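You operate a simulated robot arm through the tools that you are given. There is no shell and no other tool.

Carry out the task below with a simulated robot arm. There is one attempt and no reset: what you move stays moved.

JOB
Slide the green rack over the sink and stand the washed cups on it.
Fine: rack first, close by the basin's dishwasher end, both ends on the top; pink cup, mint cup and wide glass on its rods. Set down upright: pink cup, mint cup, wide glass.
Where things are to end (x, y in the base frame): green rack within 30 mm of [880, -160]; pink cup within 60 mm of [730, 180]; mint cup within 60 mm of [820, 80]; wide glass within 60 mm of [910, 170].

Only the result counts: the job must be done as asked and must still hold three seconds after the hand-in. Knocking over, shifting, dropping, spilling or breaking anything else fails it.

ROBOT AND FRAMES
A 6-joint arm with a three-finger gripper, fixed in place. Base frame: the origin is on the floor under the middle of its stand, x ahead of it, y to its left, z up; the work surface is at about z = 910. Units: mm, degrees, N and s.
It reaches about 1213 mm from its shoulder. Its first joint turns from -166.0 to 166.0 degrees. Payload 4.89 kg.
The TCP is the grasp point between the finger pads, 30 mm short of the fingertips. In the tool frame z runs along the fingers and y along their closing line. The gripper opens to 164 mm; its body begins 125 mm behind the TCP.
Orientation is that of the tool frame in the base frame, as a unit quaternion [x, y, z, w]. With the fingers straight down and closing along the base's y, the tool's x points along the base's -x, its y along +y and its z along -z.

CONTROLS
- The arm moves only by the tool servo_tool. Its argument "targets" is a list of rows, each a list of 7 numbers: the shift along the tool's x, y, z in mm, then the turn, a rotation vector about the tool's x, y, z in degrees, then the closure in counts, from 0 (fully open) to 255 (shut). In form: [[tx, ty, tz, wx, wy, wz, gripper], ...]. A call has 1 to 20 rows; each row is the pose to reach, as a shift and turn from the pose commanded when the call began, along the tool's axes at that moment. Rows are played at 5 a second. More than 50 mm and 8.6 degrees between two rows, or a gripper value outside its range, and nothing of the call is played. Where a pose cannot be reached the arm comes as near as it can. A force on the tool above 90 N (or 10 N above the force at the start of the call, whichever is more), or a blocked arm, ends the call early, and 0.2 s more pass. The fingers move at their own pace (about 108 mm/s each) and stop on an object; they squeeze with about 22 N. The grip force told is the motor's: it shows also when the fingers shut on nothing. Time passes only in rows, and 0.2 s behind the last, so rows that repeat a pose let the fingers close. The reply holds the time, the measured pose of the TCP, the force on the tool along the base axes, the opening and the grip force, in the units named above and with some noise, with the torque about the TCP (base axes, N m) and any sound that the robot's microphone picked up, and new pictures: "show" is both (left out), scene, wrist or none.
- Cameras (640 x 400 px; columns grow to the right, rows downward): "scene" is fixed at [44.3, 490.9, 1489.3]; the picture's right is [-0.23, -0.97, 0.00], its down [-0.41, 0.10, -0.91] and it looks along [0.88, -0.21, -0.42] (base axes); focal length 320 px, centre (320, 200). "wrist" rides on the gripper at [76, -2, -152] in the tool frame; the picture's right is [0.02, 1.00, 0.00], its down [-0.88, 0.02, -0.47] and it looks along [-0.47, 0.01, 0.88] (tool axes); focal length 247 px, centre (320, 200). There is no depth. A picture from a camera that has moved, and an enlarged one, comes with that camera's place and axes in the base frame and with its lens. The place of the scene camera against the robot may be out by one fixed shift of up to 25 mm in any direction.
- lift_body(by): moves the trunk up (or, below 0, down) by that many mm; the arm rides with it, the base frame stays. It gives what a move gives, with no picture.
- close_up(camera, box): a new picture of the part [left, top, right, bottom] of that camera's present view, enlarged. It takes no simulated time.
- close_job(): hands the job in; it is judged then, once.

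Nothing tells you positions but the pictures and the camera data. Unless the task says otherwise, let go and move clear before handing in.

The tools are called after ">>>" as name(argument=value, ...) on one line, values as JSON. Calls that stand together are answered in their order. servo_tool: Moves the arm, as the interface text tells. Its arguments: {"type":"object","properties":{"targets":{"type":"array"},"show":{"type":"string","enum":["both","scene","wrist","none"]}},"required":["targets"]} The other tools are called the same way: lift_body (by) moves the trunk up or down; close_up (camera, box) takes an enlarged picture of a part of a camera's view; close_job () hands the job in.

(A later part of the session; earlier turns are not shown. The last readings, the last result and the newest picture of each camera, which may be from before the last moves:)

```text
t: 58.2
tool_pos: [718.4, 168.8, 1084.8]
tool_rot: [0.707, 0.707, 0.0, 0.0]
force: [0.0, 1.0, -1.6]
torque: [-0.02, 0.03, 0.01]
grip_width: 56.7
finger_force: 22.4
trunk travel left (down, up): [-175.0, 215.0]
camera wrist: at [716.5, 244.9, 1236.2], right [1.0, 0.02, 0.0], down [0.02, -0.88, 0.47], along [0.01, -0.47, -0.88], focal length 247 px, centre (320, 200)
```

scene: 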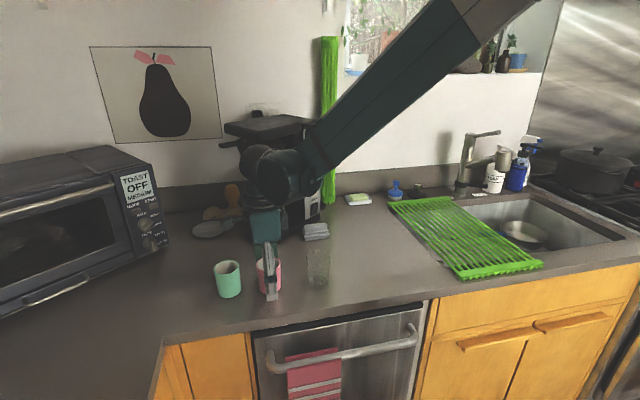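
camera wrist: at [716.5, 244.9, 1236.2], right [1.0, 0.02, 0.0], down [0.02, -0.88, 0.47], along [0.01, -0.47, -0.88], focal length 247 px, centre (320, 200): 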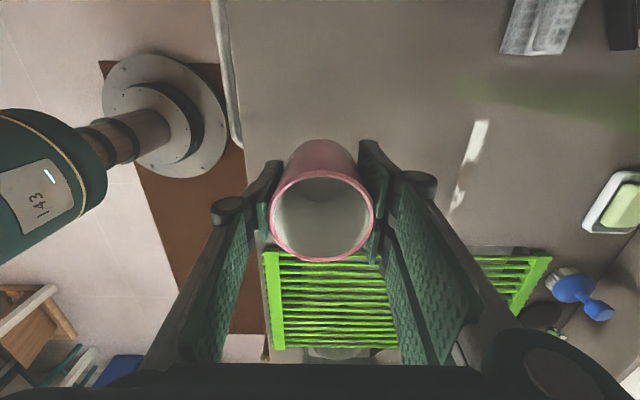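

>>> servo_tool(targets=[[-4, 0, 0, 0, 0, 0, 255], [-10, 1, 0, 0, 0, 0, 255], [-18, 2, 0, 0, 0, 0, 255], [-28, 3, 0, 0, 0, 0, 255], [-40, 5, 0, 0, 0, 0, 255], [-54, 7, 0, 0, 0, 0, 255], [-70, 9, 0, 0, 0, 0, 255], [-88, 11, 0, 0, 0, 0, 255], [-107, 13, 0, 0, 0, 0, 255], [-127, 15, 0, 0, 0, 0, 255], [-147, 17, 0, 0, 0, 0, 255], [-167, 18, 0, 0, 0, 0, 255], [-187, 19, 0, 0, 0, 0, 255], [-206, 20, 0, 0, 0, 0, 255], [-224, 21, 0, 0, 0, 0, 255], [-240, 22, 0, 0, 0, 0, 255], [-253, 22, 0, 0, 0, 0, 255], [-262, 22, 0, 0, 0, 0, 255], [-267, 22, 0, 0, 0, 0, 255], [-269, 22, 0, 0, 0, 0, 255]], show="both")

>>> close_up(camera="wrist", box=[200, 100, 440, 280])

>>> close_up(camera="scene", box=[380, 150, 560, 285])

```text
t: 62.4
tool_pos: [740.9, -100.2, 1084.1]
tool_rot: [0.708, 0.707, 0.0, 0.0]
force: [0.1, -0.1, -0.9]
torque: [0.0, 0.0, 0.0]
grip_width: 56.5
finger_force: 21.6
trunk travel left (down, up): [-175.0, 215.0]
camera wrist: at [738.7, -23.9, 1236.1], right [1.0, 0.02, 0.0], down [0.02, -0.88, 0.47], along [0.01, -0.47, -0.88], focal length 247 px, centre (320, 200)
```

scene: 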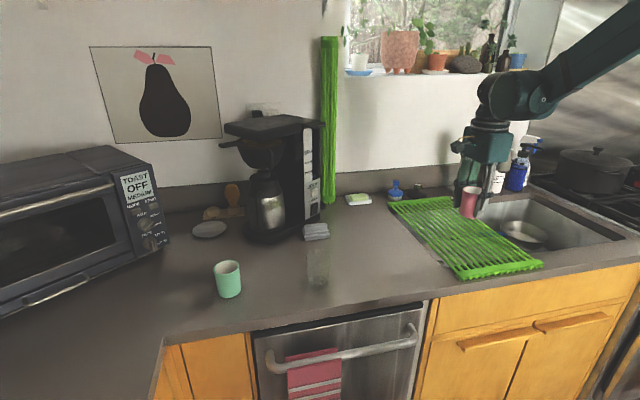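
wrist: 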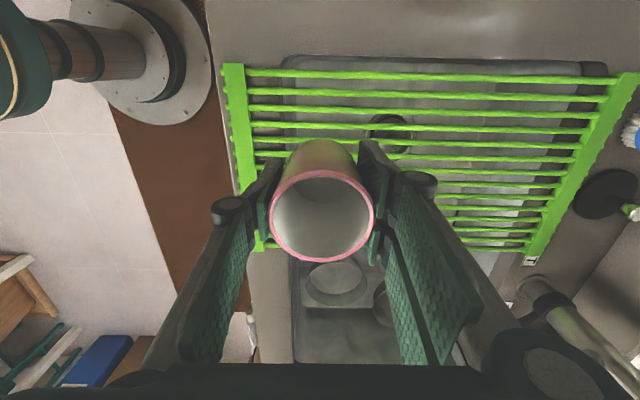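

```text
2.22 times, centred on (320, 190) of wrist
camera zoom: at [738.7, -23.9, 1236.1], right [1.0, 0.02, 0.0], down [0.02, -0.88, 0.47], along [0.01, -0.47, -0.88], focal length 549 px, centre (320, 222)
```

zoom: 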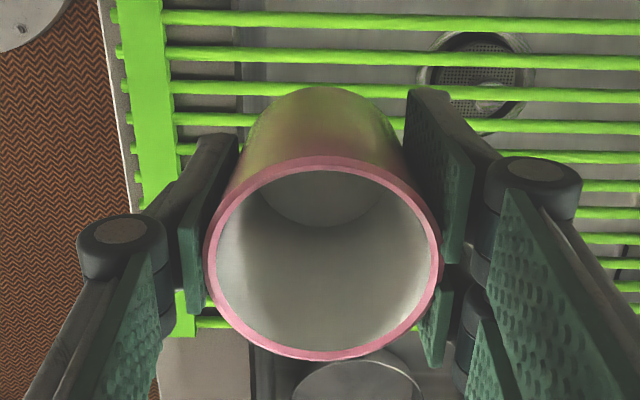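

```text
2.96 times, centred on (470, 218) of scene
camera zoom: at [44.3, 490.9, 1489.3], right [-0.23, -0.97, 0.0], down [-0.41, 0.1, -0.91], along [0.88, -0.21, -0.42], focal length 948 px, centre (-124, 148)
```

zoom: 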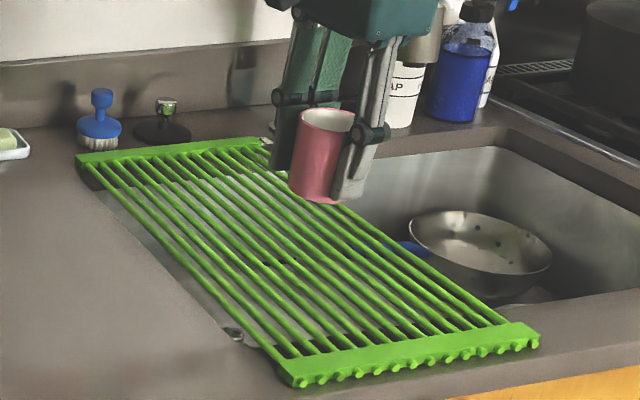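

The pink cup is above the rods at (741, −100), inside the rack's outline. Lowering it gently toward the rods.

>>> servo_tool(targets=[[0, 0, 3, 0, 0, 0, 255], [0, 0, 8, 0, 0, 0, 255], [0, 0, 15, 0, 0, 0, 255], [0, 0, 24, 0, 0, 0, 255], [0, 0, 34, 0, 0, 0, 255], [0, 0, 44, 0, 0, 0, 255], [0, 0, 54, 0, 0, 0, 255], [0, 0, 64, 0, 0, 0, 255], [0, 0, 74, 0, 0, 0, 255], [0, 0, 83, 0, 0, 0, 255], [0, 0, 91, 0, 0, 0, 255], [0, 0, 98, 0, 0, 0, 255], [0, 0, 104, 0, 0, 0, 255], [0, 0, 108, 0, 0, 0, 255], [0, 0, 110, 0, 0, 0, 255], [0, 0, 110, 0, 0, 0, 255]], show="both")

>>> close_up(camera="scene", box=[420, 190, 560, 285])

```text
t: 65.8
tool_pos: [740.4, -99.7, 974.2]
tool_rot: [0.707, 0.707, 0.0, 0.0]
force: [-0.2, -0.3, -2.3]
torque: [0.01, 0.0, -0.02]
grip_width: 56.8
finger_force: 21.7
trunk travel left (down, up): [-175.0, 215.0]
camera wrist: at [738.6, -23.9, 1125.9], right [1.0, 0.02, 0.0], down [0.02, -0.88, 0.47], along [0.01, -0.47, -0.88], focal length 247 px, centre (320, 200)
```

scene: 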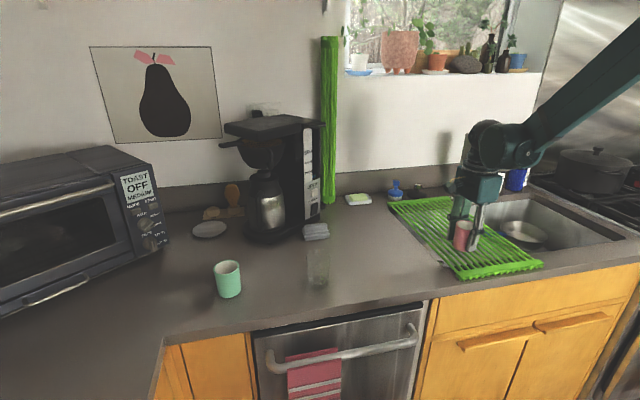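
wrist: 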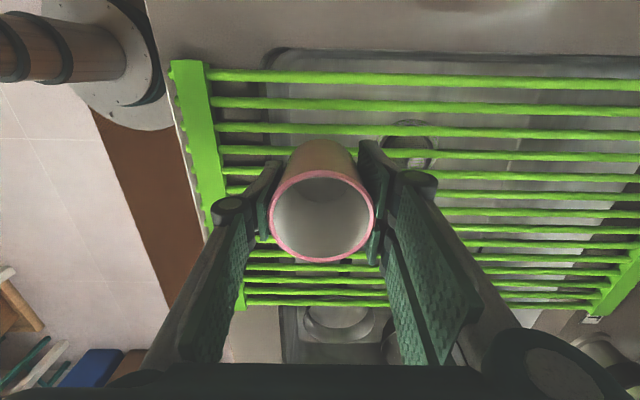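

```text
4.21 times, centred on (490, 238) of scene
camera zoom: at [44.3, 490.9, 1489.3], right [-0.23, -0.97, 0.0], down [-0.41, 0.1, -0.91], along [0.88, -0.21, -0.42], focal length 1348 px, centre (-396, 42)
```

zoom: 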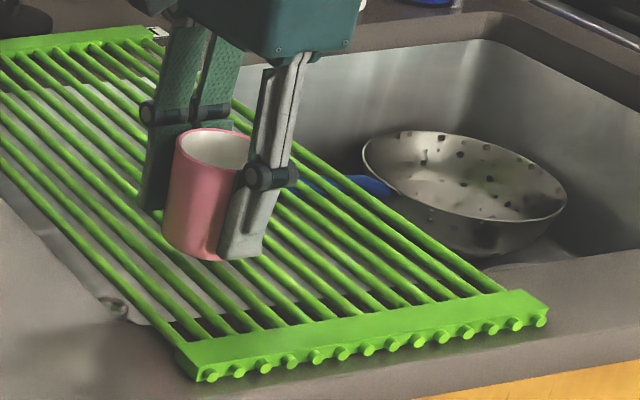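

>>> servo_tool(targets=[[0, 0, 3, 0, 0, 0, 255], [0, 0, 5, 0, 0, 0, 255], [0, 0, 7, 0, 0, 0, 255], [0, 0, 8, 0, 0, 0, 255], [0, 0, 9, 0, 0, 0, 255], [0, 0, 9, 0, 0, 0, 255]], show="none")

```text
t: 67.2
tool_pos: [739.3, -99.1, 964.8]
tool_rot: [0.708, 0.707, 0.0, 0.0]
force: [-0.1, -0.2, -1.4]
torque: [-0.01, -0.02, 0.02]
grip_width: 56.7
finger_force: 21.9
trunk travel left (down, up): [-175.0, 215.0]
```

>>> servo_tool(targets=[[0, 0, 1, 0, 0, 0, 255], [0, 0, 2, 0, 0, 0, 255], [0, 0, 3, 0, 0, 0, 255], [0, 0, 3, 0, 0, 0, 255]], show="none")

>>> close_up(camera="scene", box=[430, 200, 530, 275])

```text
t: 68.2
tool_pos: [739.5, -99.2, 963.4]
tool_rot: [0.708, 0.707, 0.0, 0.0]
force: [0.7, 0.4, -1.9]
torque: [0.05, 0.0, 0.02]
grip_width: 56.6
finger_force: 21.4
trunk travel left (down, up): [-175.0, 215.0]
```

```text
5.33 times, centred on (480, 238) of scene
camera zoom: at [44.3, 490.9, 1489.3], right [-0.23, -0.97, 0.0], down [-0.41, 0.1, -0.91], along [0.88, -0.21, -0.42], focal length 1707 px, centre (-533, 0)
```

zoom: 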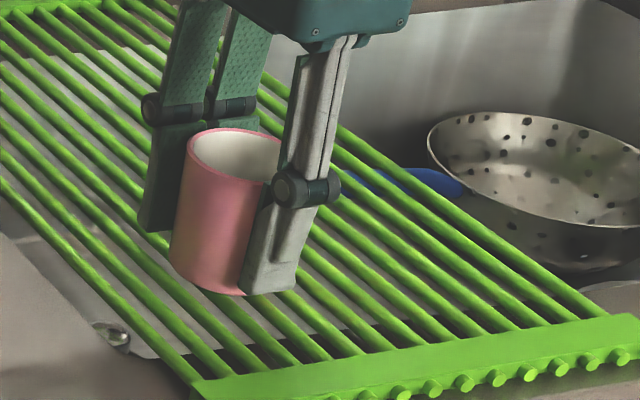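

>>> servo_tool(targets=[[0, 0, 1, 0, 0, 0, 255], [0, 0, 2, 0, 0, 0, 255], [0, 0, 3, 0, 0, 0, 255], [0, 0, 3, 0, 0, 0, 255]], show="none")

```text
t: 69.2
tool_pos: [739.9, -99.0, 958.4]
tool_rot: [0.708, 0.707, 0.0, 0.0]
force: [4.0, 2.9, 14.7]
torque: [-0.01, -0.1, -0.03]
grip_width: 56.9
finger_force: 21.7
trunk travel left (down, up): [-175.0, 215.0]
```

Contact with the rods (≈15 N). I'll ease off a millimetre, open, and rise straight up.

>>> servo_tool(targets=[[0, 0, -1.5, 0, 0, 0, 255], [0, 0, -1.5, 0, 0, 0, 235], [0, 0, -1.5, 0, 0, 0, 150], [0, 0, -1.5, 0, 0, 0, 90], [0, 0, -1.5, 0, 0, 0, 60], [0, 0, -1.5, 0, 0, 0, 60], [0, 0, -15, 0, 0, 0, 60], [0, 0, -45, 0, 0, 0, 60], [0, 0, -85, 0, 0, 0, 60], [0, 0, -125, 0, 0, 0, 60], [0, 0, -160, 0, 0, 0, 60], [0, 0, -160, 0, 0, 0, 60]], show="both")

>>> close_up(camera="scene", box=[380, 170, 560, 285])

>>> close_up(camera="wrist", box=[200, 40, 500, 260])

```text
t: 71.8
tool_pos: [740.3, -100.9, 1118.3]
tool_rot: [0.707, 0.707, 0.0, 0.0]
force: [-0.7, 0.0, 0.9]
torque: [0.03, -0.08, -0.02]
grip_width: 125.4
finger_force: 0.2
trunk travel left (down, up): [-175.0, 215.0]
camera wrist: at [738.7, -25.2, 1270.8], right [1.0, 0.02, 0.0], down [0.02, -0.88, 0.47], along [0.01, -0.47, -0.88], focal length 247 px, centre (320, 200)
```

scene: 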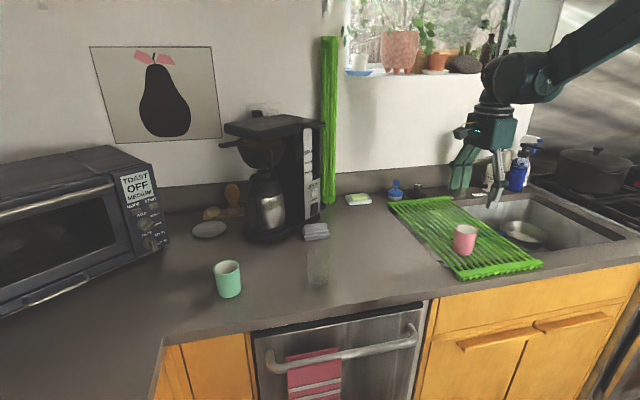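
wrist: 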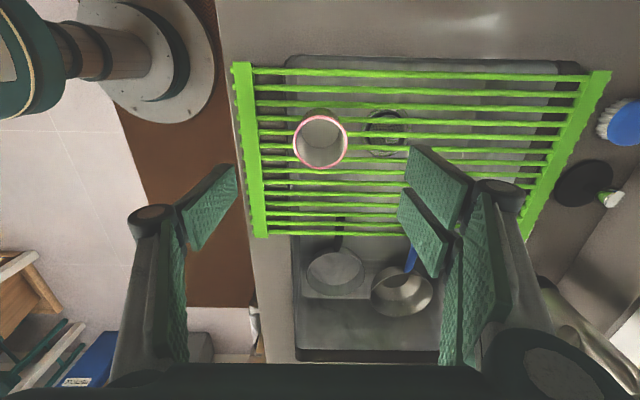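

```text
3.48 times, centred on (470, 228) of scene
camera zoom: at [44.3, 490.9, 1489.3], right [-0.23, -0.97, 0.0], down [-0.41, 0.1, -0.91], along [0.88, -0.21, -0.42], focal length 1114 px, centre (-202, 104)
```

zoom: 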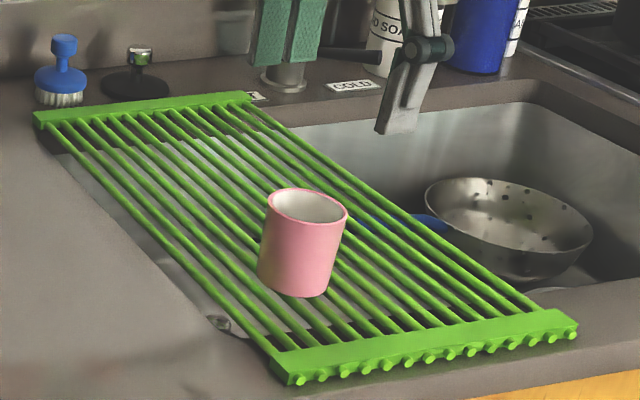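

```text
1.82 times, centred on (350, 150) of wrist
camera zoom: at [738.7, -25.2, 1270.8], right [1.0, 0.02, 0.0], down [0.02, -0.88, 0.47], along [0.01, -0.47, -0.88], focal length 449 px, centre (266, 291)
```

zoom: 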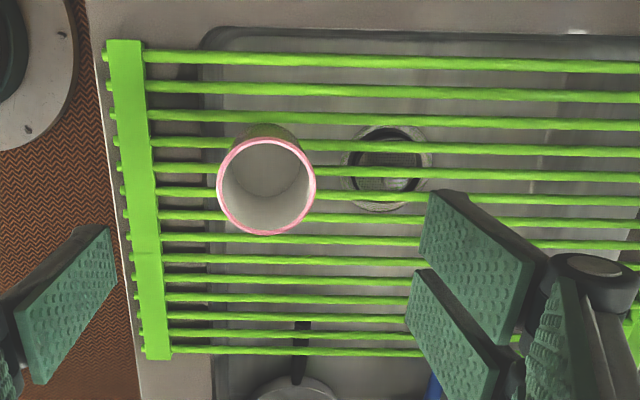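

Pink stands upright on the rods at about (740, −100); the rack hasn't moved. Now over to the mint cup near (730, 578).

>>> servo_tool(targets=[[30, 0, 0, 0, 0, 0, 60], [75, 0, 0, 0, 0, 0, 60], [120, 0, 0, 0, 0, 0, 60], [165, 0, 0, 0, 0, 0, 60], [210, 0, 0, 0, 0, 0, 60], [255, 0, 0, 0, 0, 0, 60], [300, 0, 0, 0, 0, 0, 60], [345, 0, 0, 0, 0, 0, 60], [390, -2, 0, 0, 0, 0, 60], [435, -4, 0, 0, 0, 0, 60], [480, -6, 0, 0, 0, 0, 60], [525, -8, 0, 0, 0, 0, 60], [570, -10, 0, 0, 0, 0, 60], [615, -11, 0, 0, 0, 0, 60], [655, -11, 0, 0, 0, 0, 60], [679, -11, 15, 0, 0, 0, 60], [679, -11, 45, 0, 0, 0, 60], [679, -11, 60, 0, 0, 0, 60], [679, -11, 60, 0, 0, 0, 60]], show="both")

>>> close_up(camera="wrist", box=[200, 60, 440, 240])

```text
t: 75.8
tool_pos: [731.6, 581.0, 1058.3]
tool_rot: [0.707, 0.707, 0.001, 0.0]
force: [-0.1, 0.0, -0.2]
torque: [-0.02, 0.0, 0.01]
grip_width: 125.2
finger_force: 0.0
trunk travel left (down, up): [-175.0, 215.0]
camera wrist: at [729.9, 656.1, 1210.9], right [1.0, 0.02, 0.0], down [0.02, -0.88, 0.47], along [0.01, -0.47, -0.88], focal length 247 px, centre (320, 200)
```

scene: 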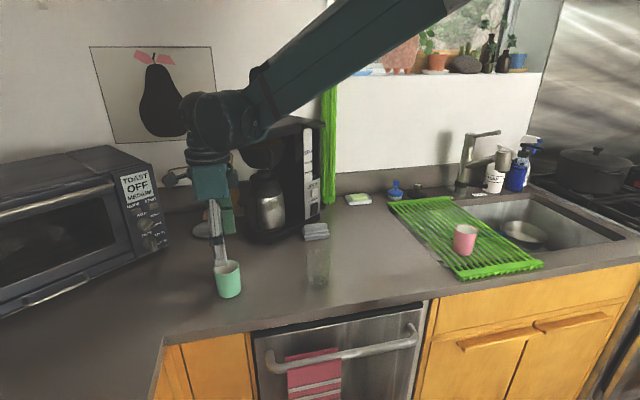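
wrist: 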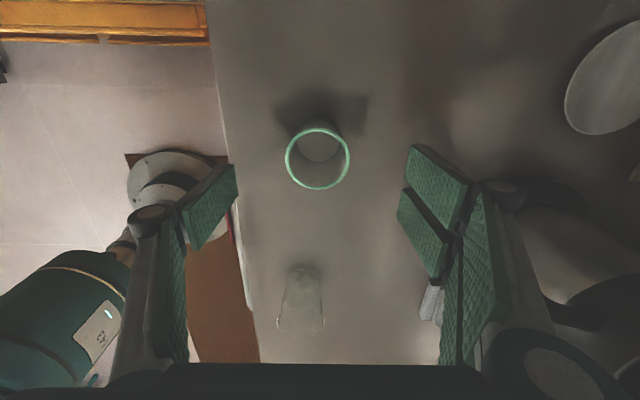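

```text
2.22 times, centred on (320, 150) of wrist
camera zoom: at [729.9, 656.1, 1210.9], right [1.0, 0.02, 0.0], down [0.02, -0.88, 0.47], along [0.01, -0.47, -0.88], focal length 549 px, centre (320, 311)
```

zoom: 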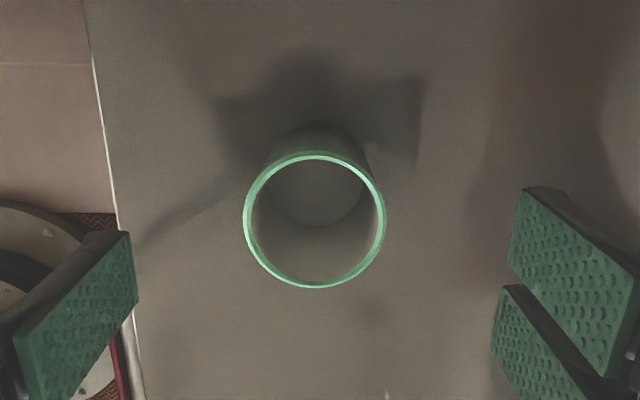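

Mint is centred at (729, 580). Descending, closing, waiting, and a slow test lift.

>>> servo_tool(targets=[[0, -2, 35, 0, 0, 0, 60], [-1, -2, 70, 0, 0, 0, 60], [-1, -2, 95, 0, 0, 0, 60], [-1, -2, 107, 0, 0, 0, 60], [-1, -2, 107, 0, 0, 0, 60], [-1, -2, 107, 0, 0, 0, 150], [-1, -2, 107, 0, 0, 0, 255], [-1, -2, 107, 0, 0, 0, 255], [-1, -2, 107, 0, 0, 0, 255], [-1, -2, 107, 0, 0, 0, 255], [-1, -2, 107, 0, 0, 0, 255], [-1, -2, 107, 0, 0, 0, 255]], show="both")

```text
t: 78.4
tool_pos: [728.1, 578.7, 951.3]
tool_rot: [0.708, 0.707, 0.0, 0.0]
force: [-0.4, -0.3, 0.7]
torque: [0.0, -0.02, 0.02]
grip_width: 57.1
finger_force: 22.0
trunk travel left (down, up): [-175.0, 215.0]
camera wrist: at [726.1, 654.0, 1103.7], right [1.0, 0.02, 0.0], down [0.02, -0.88, 0.47], along [0.01, -0.47, -0.88], focal length 247 px, centre (320, 200)
```

scene: 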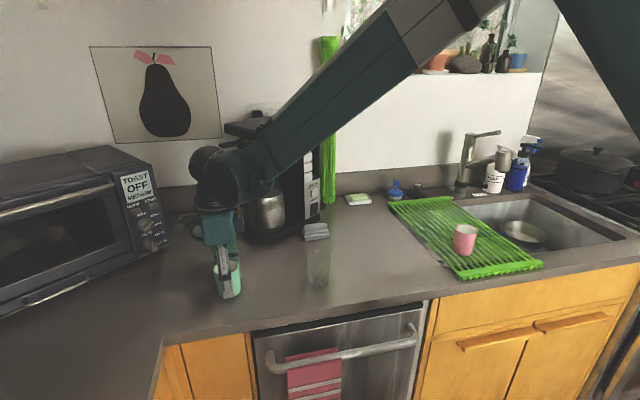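
wrist: 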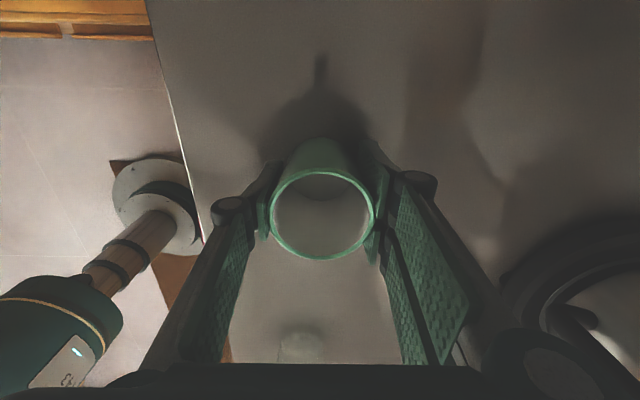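

Gripped at 57 mm. Lifting with the same gentle ramp.

>>> servo_tool(targets=[[0, 0, -2, 0, 0, 0, 255], [0, 0, -4, 0, 0, 0, 255], [0, 0, -6, 0, 0, 0, 255], [0, 0, -9, 0, 0, 0, 255], [0, 0, -12, 0, 0, 0, 255], [0, 0, -16, 0, 0, 0, 255], [0, 0, -21, 0, 0, 0, 255], [0, 0, -27, 0, 0, 0, 255], [0, 0, -34, 0, 0, 0, 255], [0, 0, -43, 0, 0, 0, 255], [0, 0, -53, 0, 0, 0, 255], [0, 0, -63, 0, 0, 0, 255], [0, 0, -73, 0, 0, 0, 255], [0, 0, -83, 0, 0, 0, 255], [0, 0, -93, 0, 0, 0, 255], [0, 0, -103, 0, 0, 0, 255], [0, 0, -112, 0, 0, 0, 255], [0, 0, -120, 0, 0, 0, 255], [0, 0, -127, 0, 0, 0, 255], [0, 0, -131, 0, 0, 0, 255]], show="wrist")

```text
t: 82.6
tool_pos: [728.5, 579.0, 1083.2]
tool_rot: [0.708, 0.707, 0.0, 0.0]
force: [-0.5, -0.5, -2.3]
torque: [-0.01, 0.0, 0.01]
grip_width: 56.3
finger_force: 21.8
trunk travel left (down, up): [-175.0, 215.0]
camera wrist: at [727.3, 654.4, 1235.2], right [1.0, 0.02, 0.0], down [0.02, -0.88, 0.47], along [0.01, -0.47, -0.88], focal length 247 px, centre (320, 200)
```

wrist: 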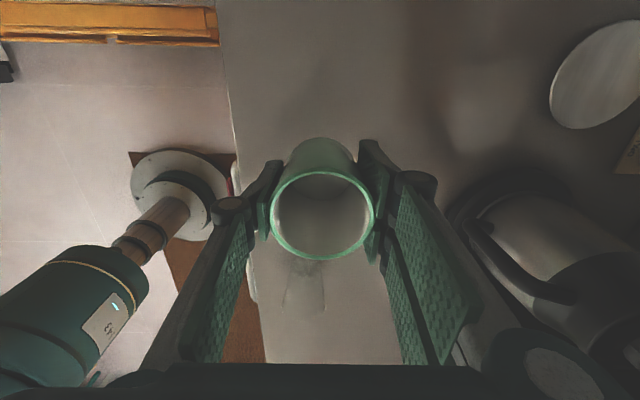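

Mint is held without slip. Carrying it toward the rack with the same smooth profile.

>>> servo_tool(targets=[[-4, 0, 0, 0, 0, 0, 255], [-10, 0, 0, 0, 0, 0, 255], [-18, 0, 0, 0, 0, 0, 255], [-28, 0, 0, 0, 0, 0, 255], [-40, 0, 0, 0, 0, 0, 255], [-54, 0, 0, 0, 0, 0, 255], [-70, 0, 0, 0, 0, 0, 255], [-88, 0, 0, 0, 0, 0, 255], [-108, 0, 0, 0, 0, 0, 255], [-130, 0, 0, 0, 0, 0, 255], [-153, 0, 0, 0, 0, 0, 255], [-177, 0, 0, 0, 0, 0, 255], [-201, 0, 0, 0, 0, 0, 255], [-225, 0, 0, 0, 0, 0, 255], [-248, 0, 0, 0, 0, 0, 255], [-269, 0, 0, 0, 0, 0, 255], [-287, 0, 0, 0, 0, 0, 255], [-301, 0, 0, 0, 0, 0, 255], [-310, 0, 0, 0, 0, 0, 255], [-315, 0, 0, 0, 0, 0, 255]], show="wrist")

```text
t: 86.8
tool_pos: [728.0, 264.3, 1083.3]
tool_rot: [0.707, 0.707, 0.0, 0.0]
force: [0.1, -0.9, -1.0]
torque: [-0.01, 0.01, 0.0]
grip_width: 56.6
finger_force: 22.0
trunk travel left (down, up): [-175.0, 215.0]
camera wrist: at [726.2, 339.8, 1234.9], right [1.0, 0.02, 0.0], down [0.02, -0.88, 0.47], along [0.01, -0.47, -0.88], focal length 247 px, centre (320, 200)
```

wrist: 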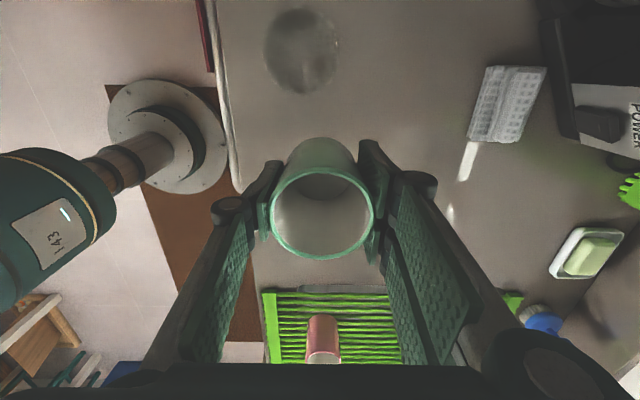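

>>> servo_tool(targets=[[-4, 0, 0, 0, 0, 0, 255], [-10, 2, 0, 0, 0, 0, 255], [-18, 5, 0, 0, 0, 0, 255], [-28, 9, 0, 0, 0, 0, 255], [-40, 14, 0, 0, 0, 0, 255], [-54, 20, 0, 0, 0, 0, 255], [-70, 27, 0, 0, 0, 0, 255], [-88, 34, 0, 0, 0, 0, 255], [-107, 41, 0, 0, 0, 0, 255], [-127, 48, 0, 0, 0, 0, 255], [-147, 55, 0, 0, 0, 0, 255], [-167, 62, 0, 0, 0, 0, 255], [-187, 69, 0, 0, 0, 0, 255], [-207, 76, 0, 0, 0, 0, 255], [-226, 83, 0, 0, 0, 0, 255], [-243, 89, 0, 0, 0, 0, 255], [-257, 94, 0, 0, 0, 0, 255], [-267, 98, 0, 0, 0, 0, 255], [-273, 101, 0, 0, 0, 0, 255], [-276, 102, 0, 0, 0, 0, 255]], show="wrist")

```text
t: 91.0
tool_pos: [829.9, -13.7, 1082.7]
tool_rot: [0.707, 0.707, -0.001, 0.0]
force: [-1.0, 0.3, -2.9]
torque: [0.02, -0.01, 0.03]
grip_width: 56.7
finger_force: 22.5
trunk travel left (down, up): [-175.0, 215.0]
camera wrist: at [827.3, 62.4, 1235.0], right [1.0, 0.02, 0.0], down [0.02, -0.88, 0.47], along [0.01, -0.47, -0.88], focal length 247 px, centre (320, 200)
```

wrist: 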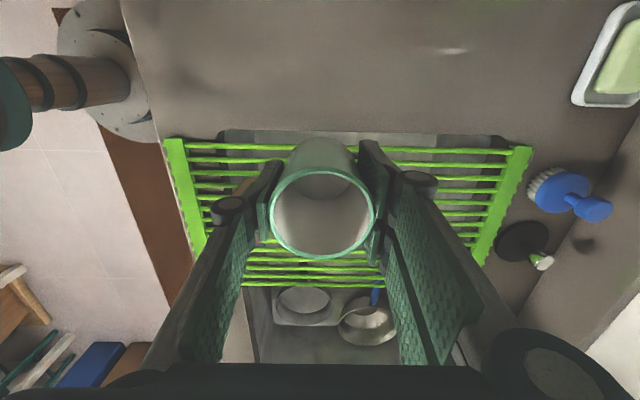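

>>> servo_tool(targets=[[-4, 0, 0, 0, 0, 0, 255], [-10, 0, 0, 0, 0, 0, 255], [-18, 0, 0, 0, 0, 0, 255], [-28, 0, 0, 0, 0, 0, 255], [-40, 0, 0, 0, 0, 0, 255], [-54, 0, 0, 0, 0, 0, 255], [-69, 0, 0, 0, 0, 0, 255], [-85, 0, 0, 0, 0, 0, 255], [-101, 0, 0, 0, 0, 0, 255], [-117, 0, 0, 0, 0, 0, 255], [-133, 0, 0, 0, 0, 0, 255], [-147, 0, 0, 0, 0, 0, 255], [-160, 0, 0, 0, 0, 0, 255], [-170, 0, 0, 0, 0, 0, 255], [-178, 0, 0, 0, 0, 0, 255], [-183, 0, 0, 0, 0, 0, 255], [-186, 0, 0, 0, 0, 0, 255], [-186, 0, 0, 0, 0, 0, 255]], show="both")

>>> close_up(camera="scene", box=[380, 150, 560, 285])

```text
t: 94.8
tool_pos: [829.1, -199.3, 1084.2]
tool_rot: [0.707, 0.708, 0.0, 0.0]
force: [0.3, 0.7, -1.5]
torque: [0.0, 0.01, -0.02]
grip_width: 56.5
finger_force: 21.4
trunk travel left (down, up): [-175.0, 215.0]
camera wrist: at [827.8, -122.9, 1235.5], right [1.0, 0.02, 0.0], down [0.02, -0.88, 0.47], along [0.01, -0.47, -0.88], focal length 247 px, centre (320, 200)
```

scene: 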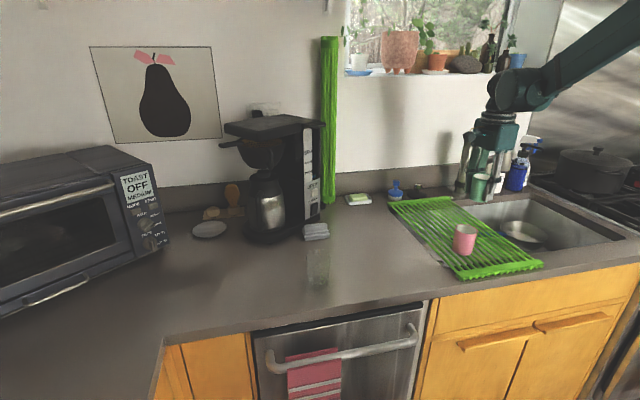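
wrist: 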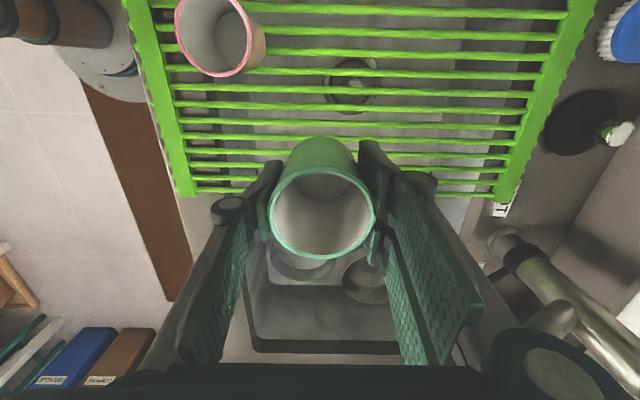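

```text
2.96 times, centred on (470, 218) of scene
camera zoom: at [44.3, 490.9, 1489.3], right [-0.23, -0.97, 0.0], down [-0.41, 0.1, -0.91], along [0.88, -0.21, -0.42], focal length 948 px, centre (-124, 148)
```

zoom: 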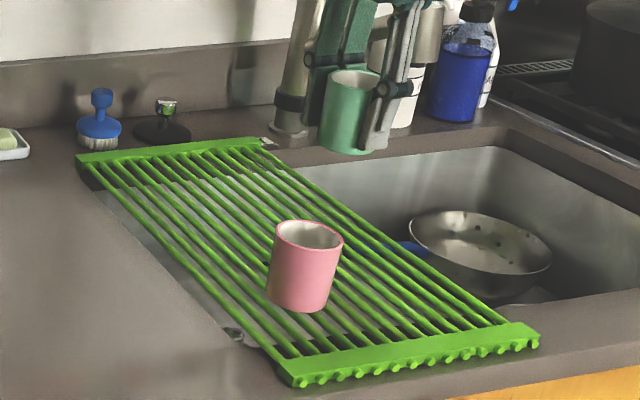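

Mint is over (829, −199), well away from pink and the faucet. Lowering it.

>>> servo_tool(targets=[[0, 0, 3, 0, 0, 0, 255], [0, 0, 8, 0, 0, 0, 255], [0, 0, 15, 0, 0, 0, 255], [0, 0, 24, 0, 0, 0, 255], [0, 0, 34, 0, 0, 0, 255], [0, 0, 44, 0, 0, 0, 255], [0, 0, 54, 0, 0, 0, 255], [0, 0, 64, 0, 0, 0, 255], [0, 0, 74, 0, 0, 0, 255], [0, 0, 84, 0, 0, 0, 255], [0, 0, 93, 0, 0, 0, 255], [0, 0, 101, 0, 0, 0, 255], [0, 0, 108, 0, 0, 0, 255], [0, 0, 113, 0, 0, 0, 255], [0, 0, 116, 0, 0, 0, 255], [0, 0, 118, 0, 0, 0, 255], [0, 0, 120, 0, 0, 0, 255], [0, 0, 121, 0, 0, 0, 255], [0, 0, 121, 0, 0, 0, 255]], show="both")

```text
t: 98.8
tool_pos: [829.5, -200.2, 962.7]
tool_rot: [0.707, 0.707, 0.0, 0.0]
force: [2.9, -2.3, 14.0]
torque: [0.06, -0.16, -0.04]
grip_width: 56.7
finger_force: 22.6
trunk travel left (down, up): [-175.0, 215.0]
camera wrist: at [826.9, -123.5, 1114.4], right [1.0, 0.02, 0.0], down [0.02, -0.88, 0.47], along [0.01, -0.47, -0.88], focal length 247 px, centre (320, 200)
```

scene: 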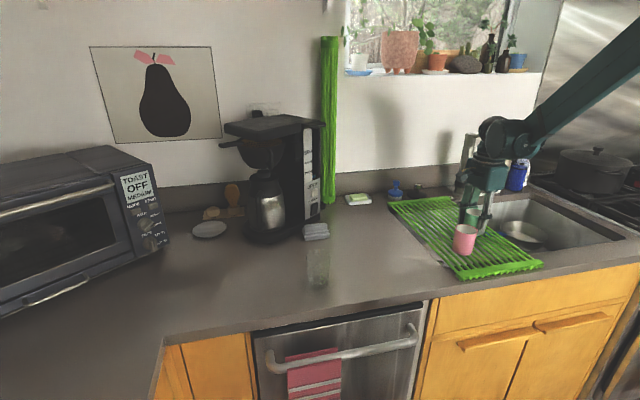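
wrist: 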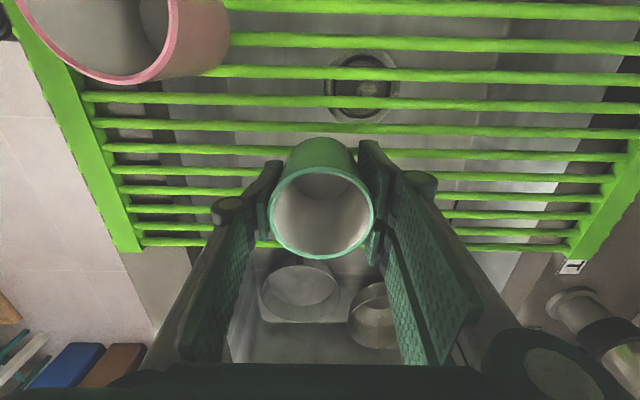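

Mint touches the rods (14 N). Ease off, open moderately, and rise.

>>> servo_tool(targets=[[0, 0, -1.5, 0, 0, 0, 255], [0, 0, -1.5, 0, 0, 0, 235], [0, 0, -1.5, 0, 0, 0, 150], [0, 0, -1.5, 0, 0, 0, 100], [0, 0, -1.5, 0, 0, 0, 80], [0, 0, -1.5, 0, 0, 0, 80], [0, 0, -15, 0, 0, 0, 80], [0, 0, -45, 0, 0, 0, 80], [0, 0, -85, 0, 0, 0, 80], [0, 0, -125, 0, 0, 0, 80], [0, 0, -160, 0, 0, 0, 80], [0, 0, -160, 0, 0, 0, 80]], show="both")

>>> close_up(camera="scene", box=[380, 150, 560, 285])

>>> close_up(camera="wrist", box=[100, 0, 600, 280])

```text
t: 101.4
tool_pos: [831.3, -200.9, 1121.5]
tool_rot: [0.707, 0.707, 0.0, 0.0]
force: [0.0, 0.3, 0.4]
torque: [-0.01, -0.01, 0.03]
grip_width: 112.6
finger_force: 0.0
trunk travel left (down, up): [-175.0, 215.0]
camera wrist: at [829.0, -124.7, 1274.1], right [1.0, 0.02, 0.0], down [0.02, -0.88, 0.47], along [0.01, -0.47, -0.88], focal length 247 px, centre (320, 200)
```

scene: 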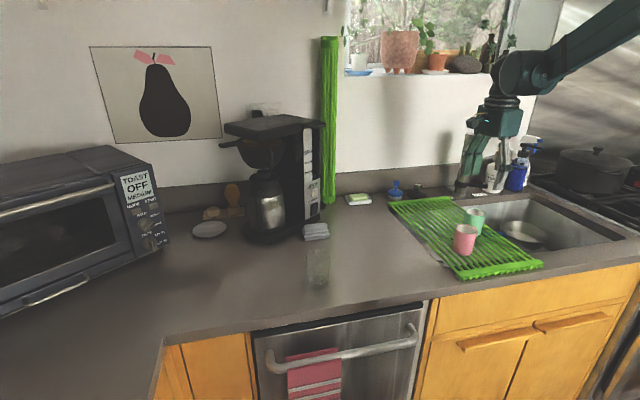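
wrist: 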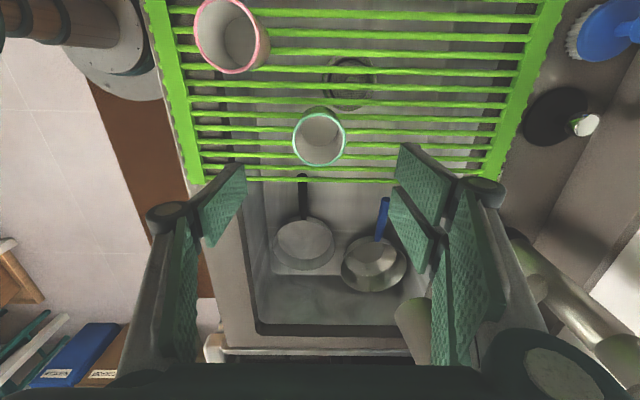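

```text
2.96 times, centred on (470, 218) of scene
camera zoom: at [44.3, 490.9, 1489.3], right [-0.23, -0.97, 0.0], down [-0.41, 0.1, -0.91], along [0.88, -0.21, -0.42], focal length 948 px, centre (-124, 148)
```

zoom: 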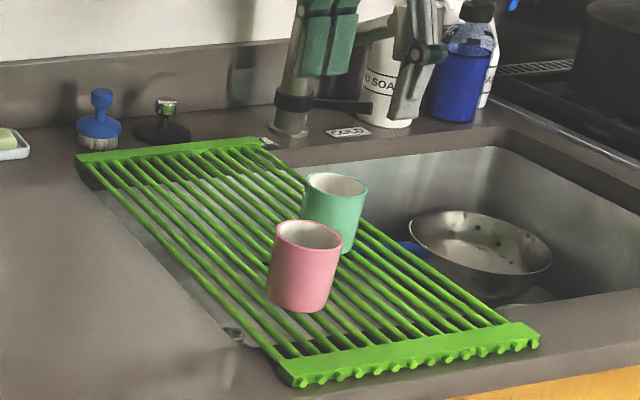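

```text
1.28 times, centred on (350, 140) of wrist
camera zoom: at [829.0, -124.7, 1274.1], right [1.0, 0.02, 0.0], down [0.02, -0.88, 0.47], along [0.01, -0.47, -0.88], focal length 316 px, centre (282, 277)
```

zoom: 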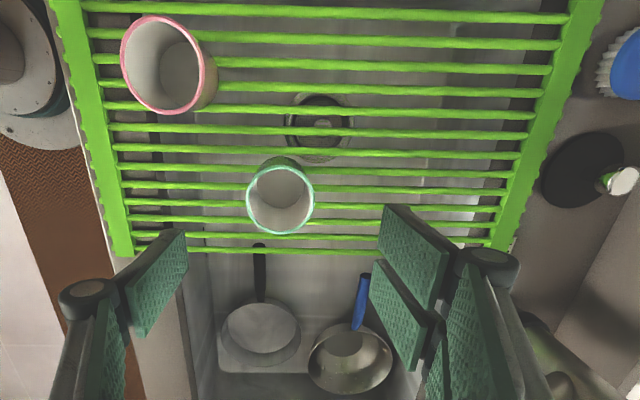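

Both cups stand upright on the rods. Now to the wide glass near (708, 355): I'll stop above and to its left to see it well.

>>> servo_tool(targets=[[30, 0, 0, 0, 0, 0, 60], [73, -3, 0, 0, 0, 0, 60], [116, -10, 0, 0, 0, 0, 60], [159, -20, 0, 0, 0, 0, 60], [202, -30, 0, 0, 0, 0, 60], [245, -40, 0, 0, 0, 0, 60], [288, -50, 0, 0, 0, 0, 60], [331, -60, 0, 0, 0, 0, 60], [374, -70, 0, 0, 0, 0, 60], [417, -80, 0, 0, 0, 0, 60], [460, -90, 0, 0, 0, 0, 60], [503, -100, 0, 0, 0, 0, 60], [546, -110, 0, 0, 0, 0, 60], [580, -120, 0, 0, 0, 0, 60], [600, -124, 0, 0, 0, 0, 60], [600, -124, 0, 0, 0, 0, 60]], show="both")

>>> close_up(camera="wrist", box=[220, 90, 420, 240])

>>> close_up(camera="scene", box=[270, 220, 370, 300])

```text
t: 104.8
tool_pos: [705.1, 402.6, 1123.2]
tool_rot: [0.707, 0.707, 0.0, 0.001]
force: [1.5, 1.2, 0.2]
torque: [-0.05, 0.01, 0.01]
grip_width: 125.4
finger_force: 0.0
trunk travel left (down, up): [-175.0, 215.0]
camera wrist: at [702.1, 478.3, 1275.1], right [1.0, 0.02, 0.0], down [0.02, -0.88, 0.47], along [0.01, -0.47, -0.88], focal length 247 px, centre (320, 200)
```

scene: 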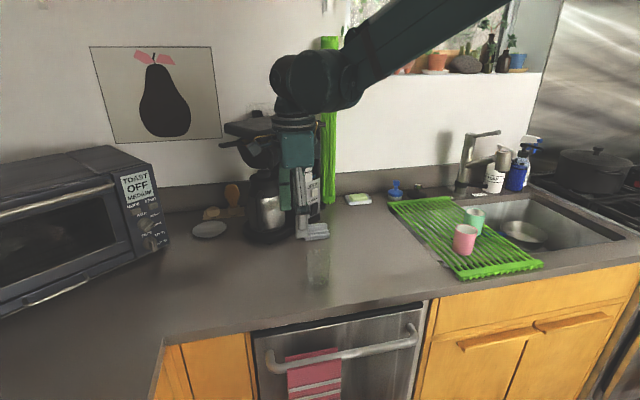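
wrist: 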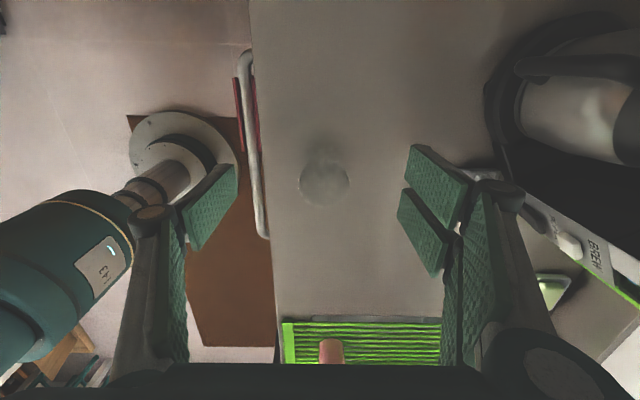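

```text
2.67 times, centred on (320, 165) of wrist
camera zoom: at [702.1, 478.3, 1275.1], right [1.0, 0.02, 0.0], down [0.02, -0.88, 0.47], along [0.01, -0.47, -0.88], focal length 659 px, centre (320, 293)
```

zoom: 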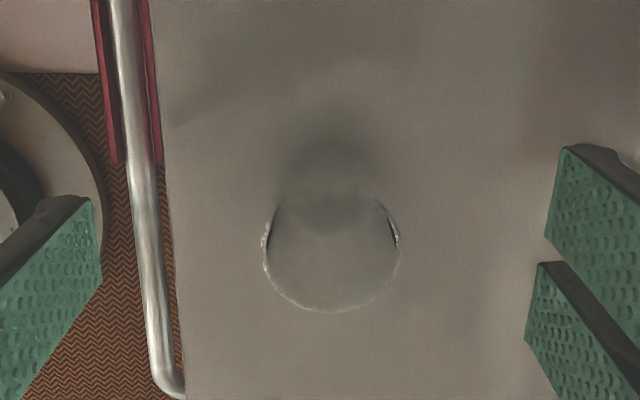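

```text
5.00 times, centred on (320, 260) of scene
camera zoom: at [44.3, 490.9, 1489.3], right [-0.23, -0.97, 0.0], down [-0.41, 0.1, -0.91], along [0.88, -0.21, -0.42], focal length 1601 px, centre (320, -100)
```

zoom: 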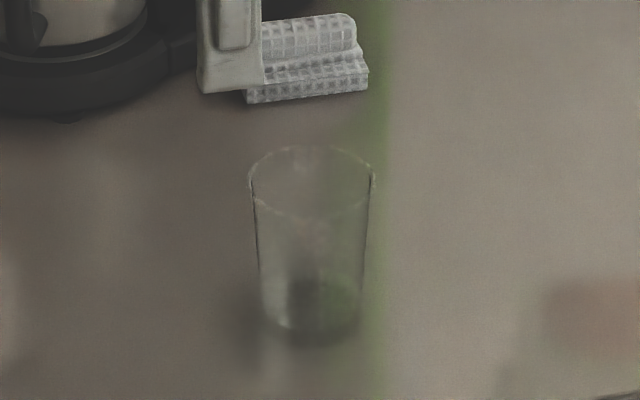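

The glass rim triangulates to (710.5, 350.5), top z≈988, about 65 mm wide at the rim and tapering to ~50 mm. I'll move above it, descend partway, and verify.

>>> servo_tool(targets=[[-26, 3, 0, 0, 0, 0, 60], [-52, 5.5, 5, 0, 0, 0, 60], [-52, 5.5, 35, 0, 0, 0, 60], [-52, 5.5, 65, 0, 0, 0, 60], [-52, 5.5, 65, 0, 0, 0, 60]], show="both")

>>> close_up(camera="wrist", box=[200, 70, 440, 250])

```text
t: 106.0
tool_pos: [711.1, 350.2, 1058.0]
tool_rot: [0.707, 0.707, 0.0, 0.0]
force: [0.0, 0.3, 0.7]
torque: [-0.02, 0.06, -0.02]
grip_width: 125.7
finger_force: 0.1
trunk travel left (down, up): [-175.0, 215.0]
camera wrist: at [709.0, 425.0, 1210.1], right [1.0, 0.02, 0.0], down [0.02, -0.88, 0.47], along [0.01, -0.47, -0.88], focal length 247 px, centre (320, 200)
```

scene: 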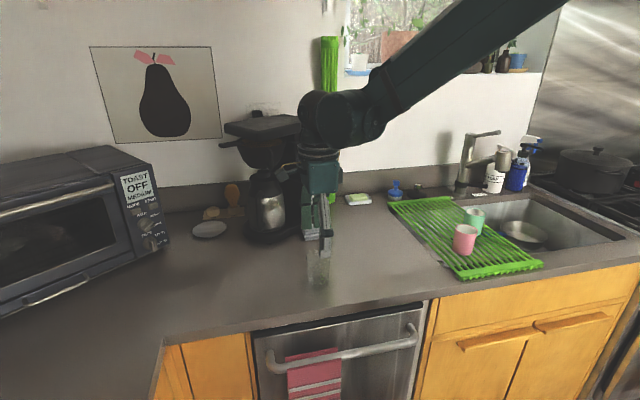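
wrist: 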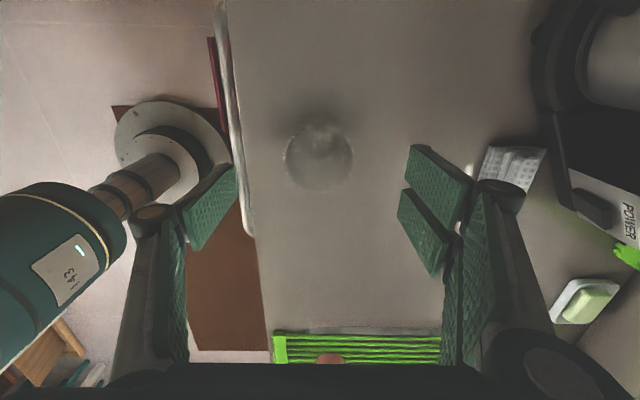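

```text
2.22 times, centred on (320, 160) of wrist
camera zoom: at [709.0, 425.0, 1210.1], right [1.0, 0.02, 0.0], down [0.02, -0.88, 0.47], along [0.01, -0.47, -0.88], focal length 549 px, centre (320, 289)
```

zoom: 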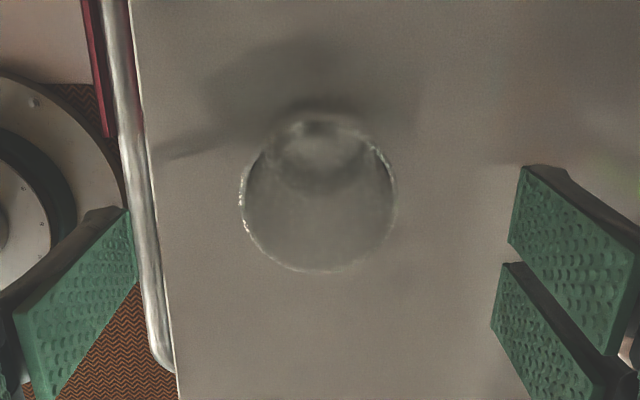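

Centred within a millimetre or two. Descending and closing on the glass.

>>> servo_tool(targets=[[0, -1, 35, 0, 0, 0, 60], [0, -1, 70, 0, 0, 0, 60], [0, -1, 94, 0, 0, 0, 60], [0, -1, 104, 0, 0, 0, 60], [0, -1, 104, 0, 0, 0, 60], [0, -1, 104, 0, 0, 0, 140], [0, -1, 104, 0, 0, 0, 200], [0, -1, 104, 0, 0, 0, 255], [0, -1, 104, 0, 0, 0, 255], [0, -1, 104, 0, 0, 0, 255], [0, -1, 104, 0, 0, 0, 255], [0, -1, 104, 0, 0, 0, 255]], show="both")

>>> close_up(camera="wrist", box=[200, 100, 440, 280])

>>> close_up(camera="scene", box=[260, 200, 380, 300])

```text
t: 108.6
tool_pos: [710.0, 349.4, 953.8]
tool_rot: [0.707, 0.707, 0.0, -0.001]
force: [-0.3, 0.4, 1.0]
torque: [0.0, 0.0, 0.0]
grip_width: 59.6
finger_force: 21.5
trunk travel left (down, up): [-175.0, 215.0]
camera wrist: at [707.1, 425.6, 1104.9], right [1.0, 0.02, 0.0], down [0.02, -0.88, 0.47], along [0.01, -0.47, -0.88], focal length 247 px, centre (320, 200)
```

scene: 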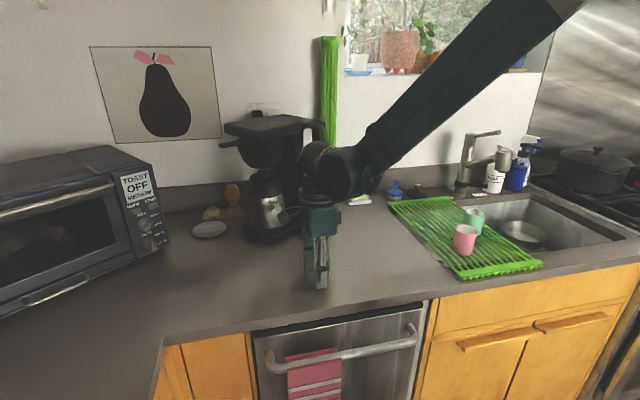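
wrist: 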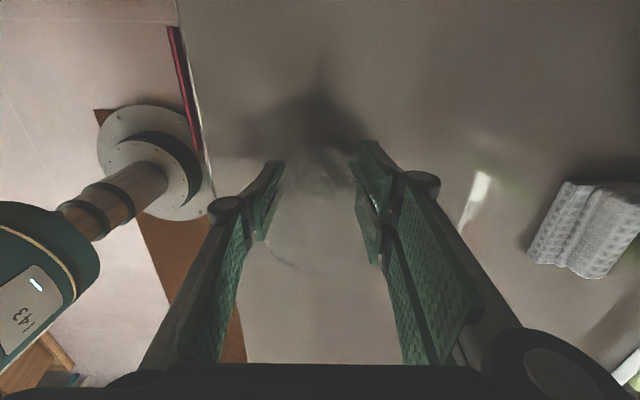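

```text
2.22 times, centred on (320, 190) of wrist
camera zoom: at [707.1, 425.6, 1104.9], right [1.0, 0.02, 0.0], down [0.02, -0.88, 0.47], along [0.01, -0.47, -0.88], focal length 549 px, centre (320, 222)
```

zoom: 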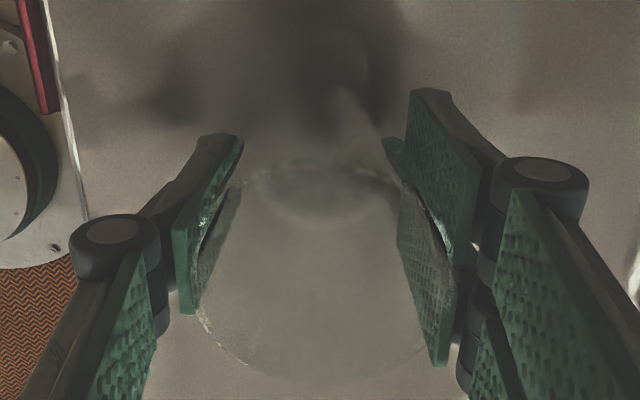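

```text
4.00 times, centred on (320, 250) of scene
camera zoom: at [44.3, 490.9, 1489.3], right [-0.23, -0.97, 0.0], down [-0.41, 0.1, -0.91], along [0.88, -0.21, -0.42], focal length 1280 px, centre (320, 0)
```

zoom: 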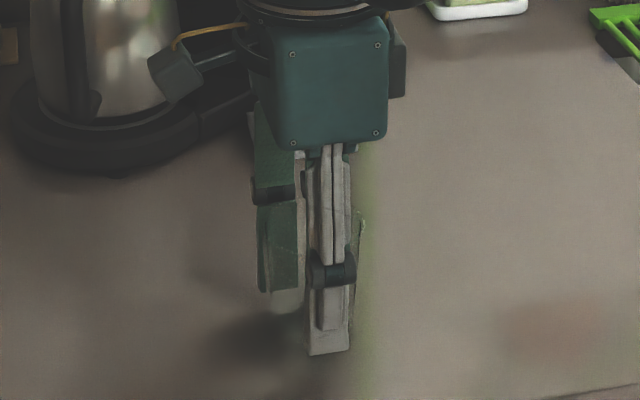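

Fingers stopped at 59.6 mm on the glass. Slow test lift first.

>>> servo_tool(targets=[[0, 0, -1, 0, 0, 0, 255], [0, 0, -3, 0, 0, 0, 255], [0, 0, -5, 0, 0, 0, 255], [0, 0, -7, 0, 0, 0, 255], [0, 0, -9, 0, 0, 0, 255], [0, 0, -12, 0, 0, 0, 255], [0, 0, -15, 0, 0, 0, 255], [0, 0, -18, 0, 0, 0, 255], [0, 0, -20, 0, 0, 0, 255], [0, 0, -20, 0, 0, 0, 255]], show="wrist")

>>> close_up(camera="wrist", box=[200, 100, 440, 280])

>>> close_up(camera="scene", box=[260, 200, 380, 300])

```text
t: 110.8
tool_pos: [709.9, 349.6, 974.1]
tool_rot: [0.707, 0.707, 0.0, 0.0]
force: [-0.6, 0.1, -1.5]
torque: [0.03, 0.02, 0.01]
grip_width: 59.7
finger_force: 22.3
trunk travel left (down, up): [-175.0, 215.0]
camera wrist: at [708.1, 425.1, 1124.7], right [1.0, 0.02, 0.0], down [0.02, -0.88, 0.47], along [0.01, -0.47, -0.88], focal length 247 px, centre (320, 200)
```

wrist: 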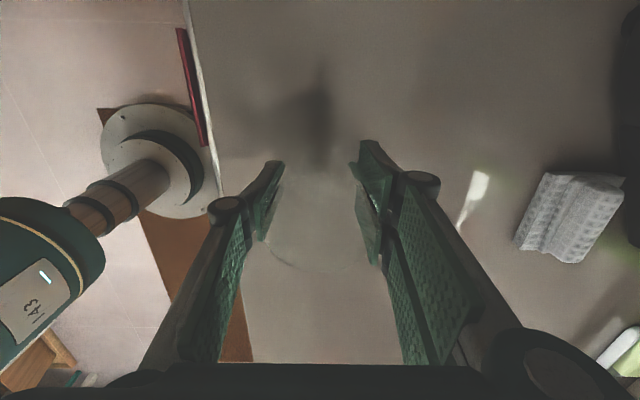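

```text
2.22 times, centred on (320, 190) of wrist
camera zoom: at [708.1, 425.1, 1124.7], right [1.0, 0.02, 0.0], down [0.02, -0.88, 0.47], along [0.01, -0.47, -0.88], focal length 549 px, centre (320, 222)
```

zoom: 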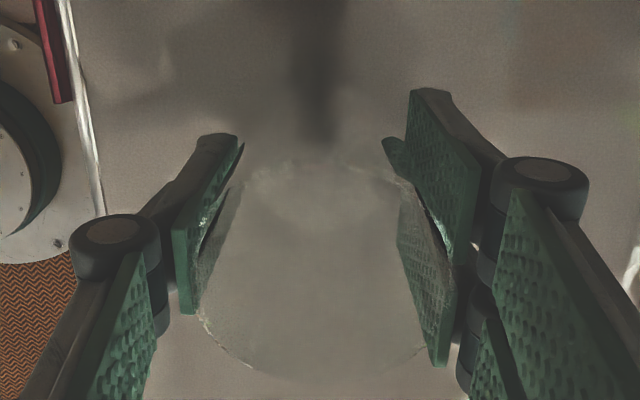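

```text
4.00 times, centred on (320, 250) of scene
camera zoom: at [44.3, 490.9, 1489.3], right [-0.23, -0.97, 0.0], down [-0.41, 0.1, -0.91], along [0.88, -0.21, -0.42], focal length 1280 px, centre (320, 0)
```

zoom: 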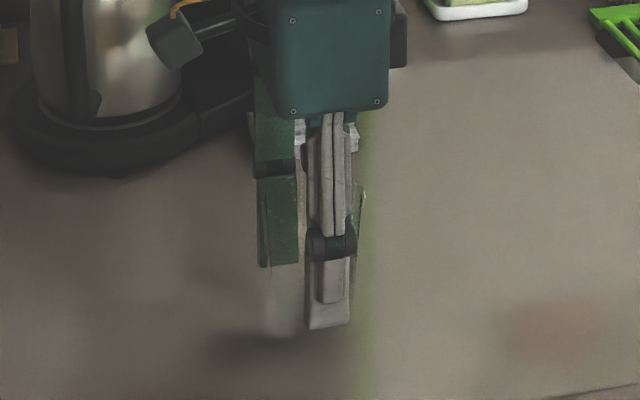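

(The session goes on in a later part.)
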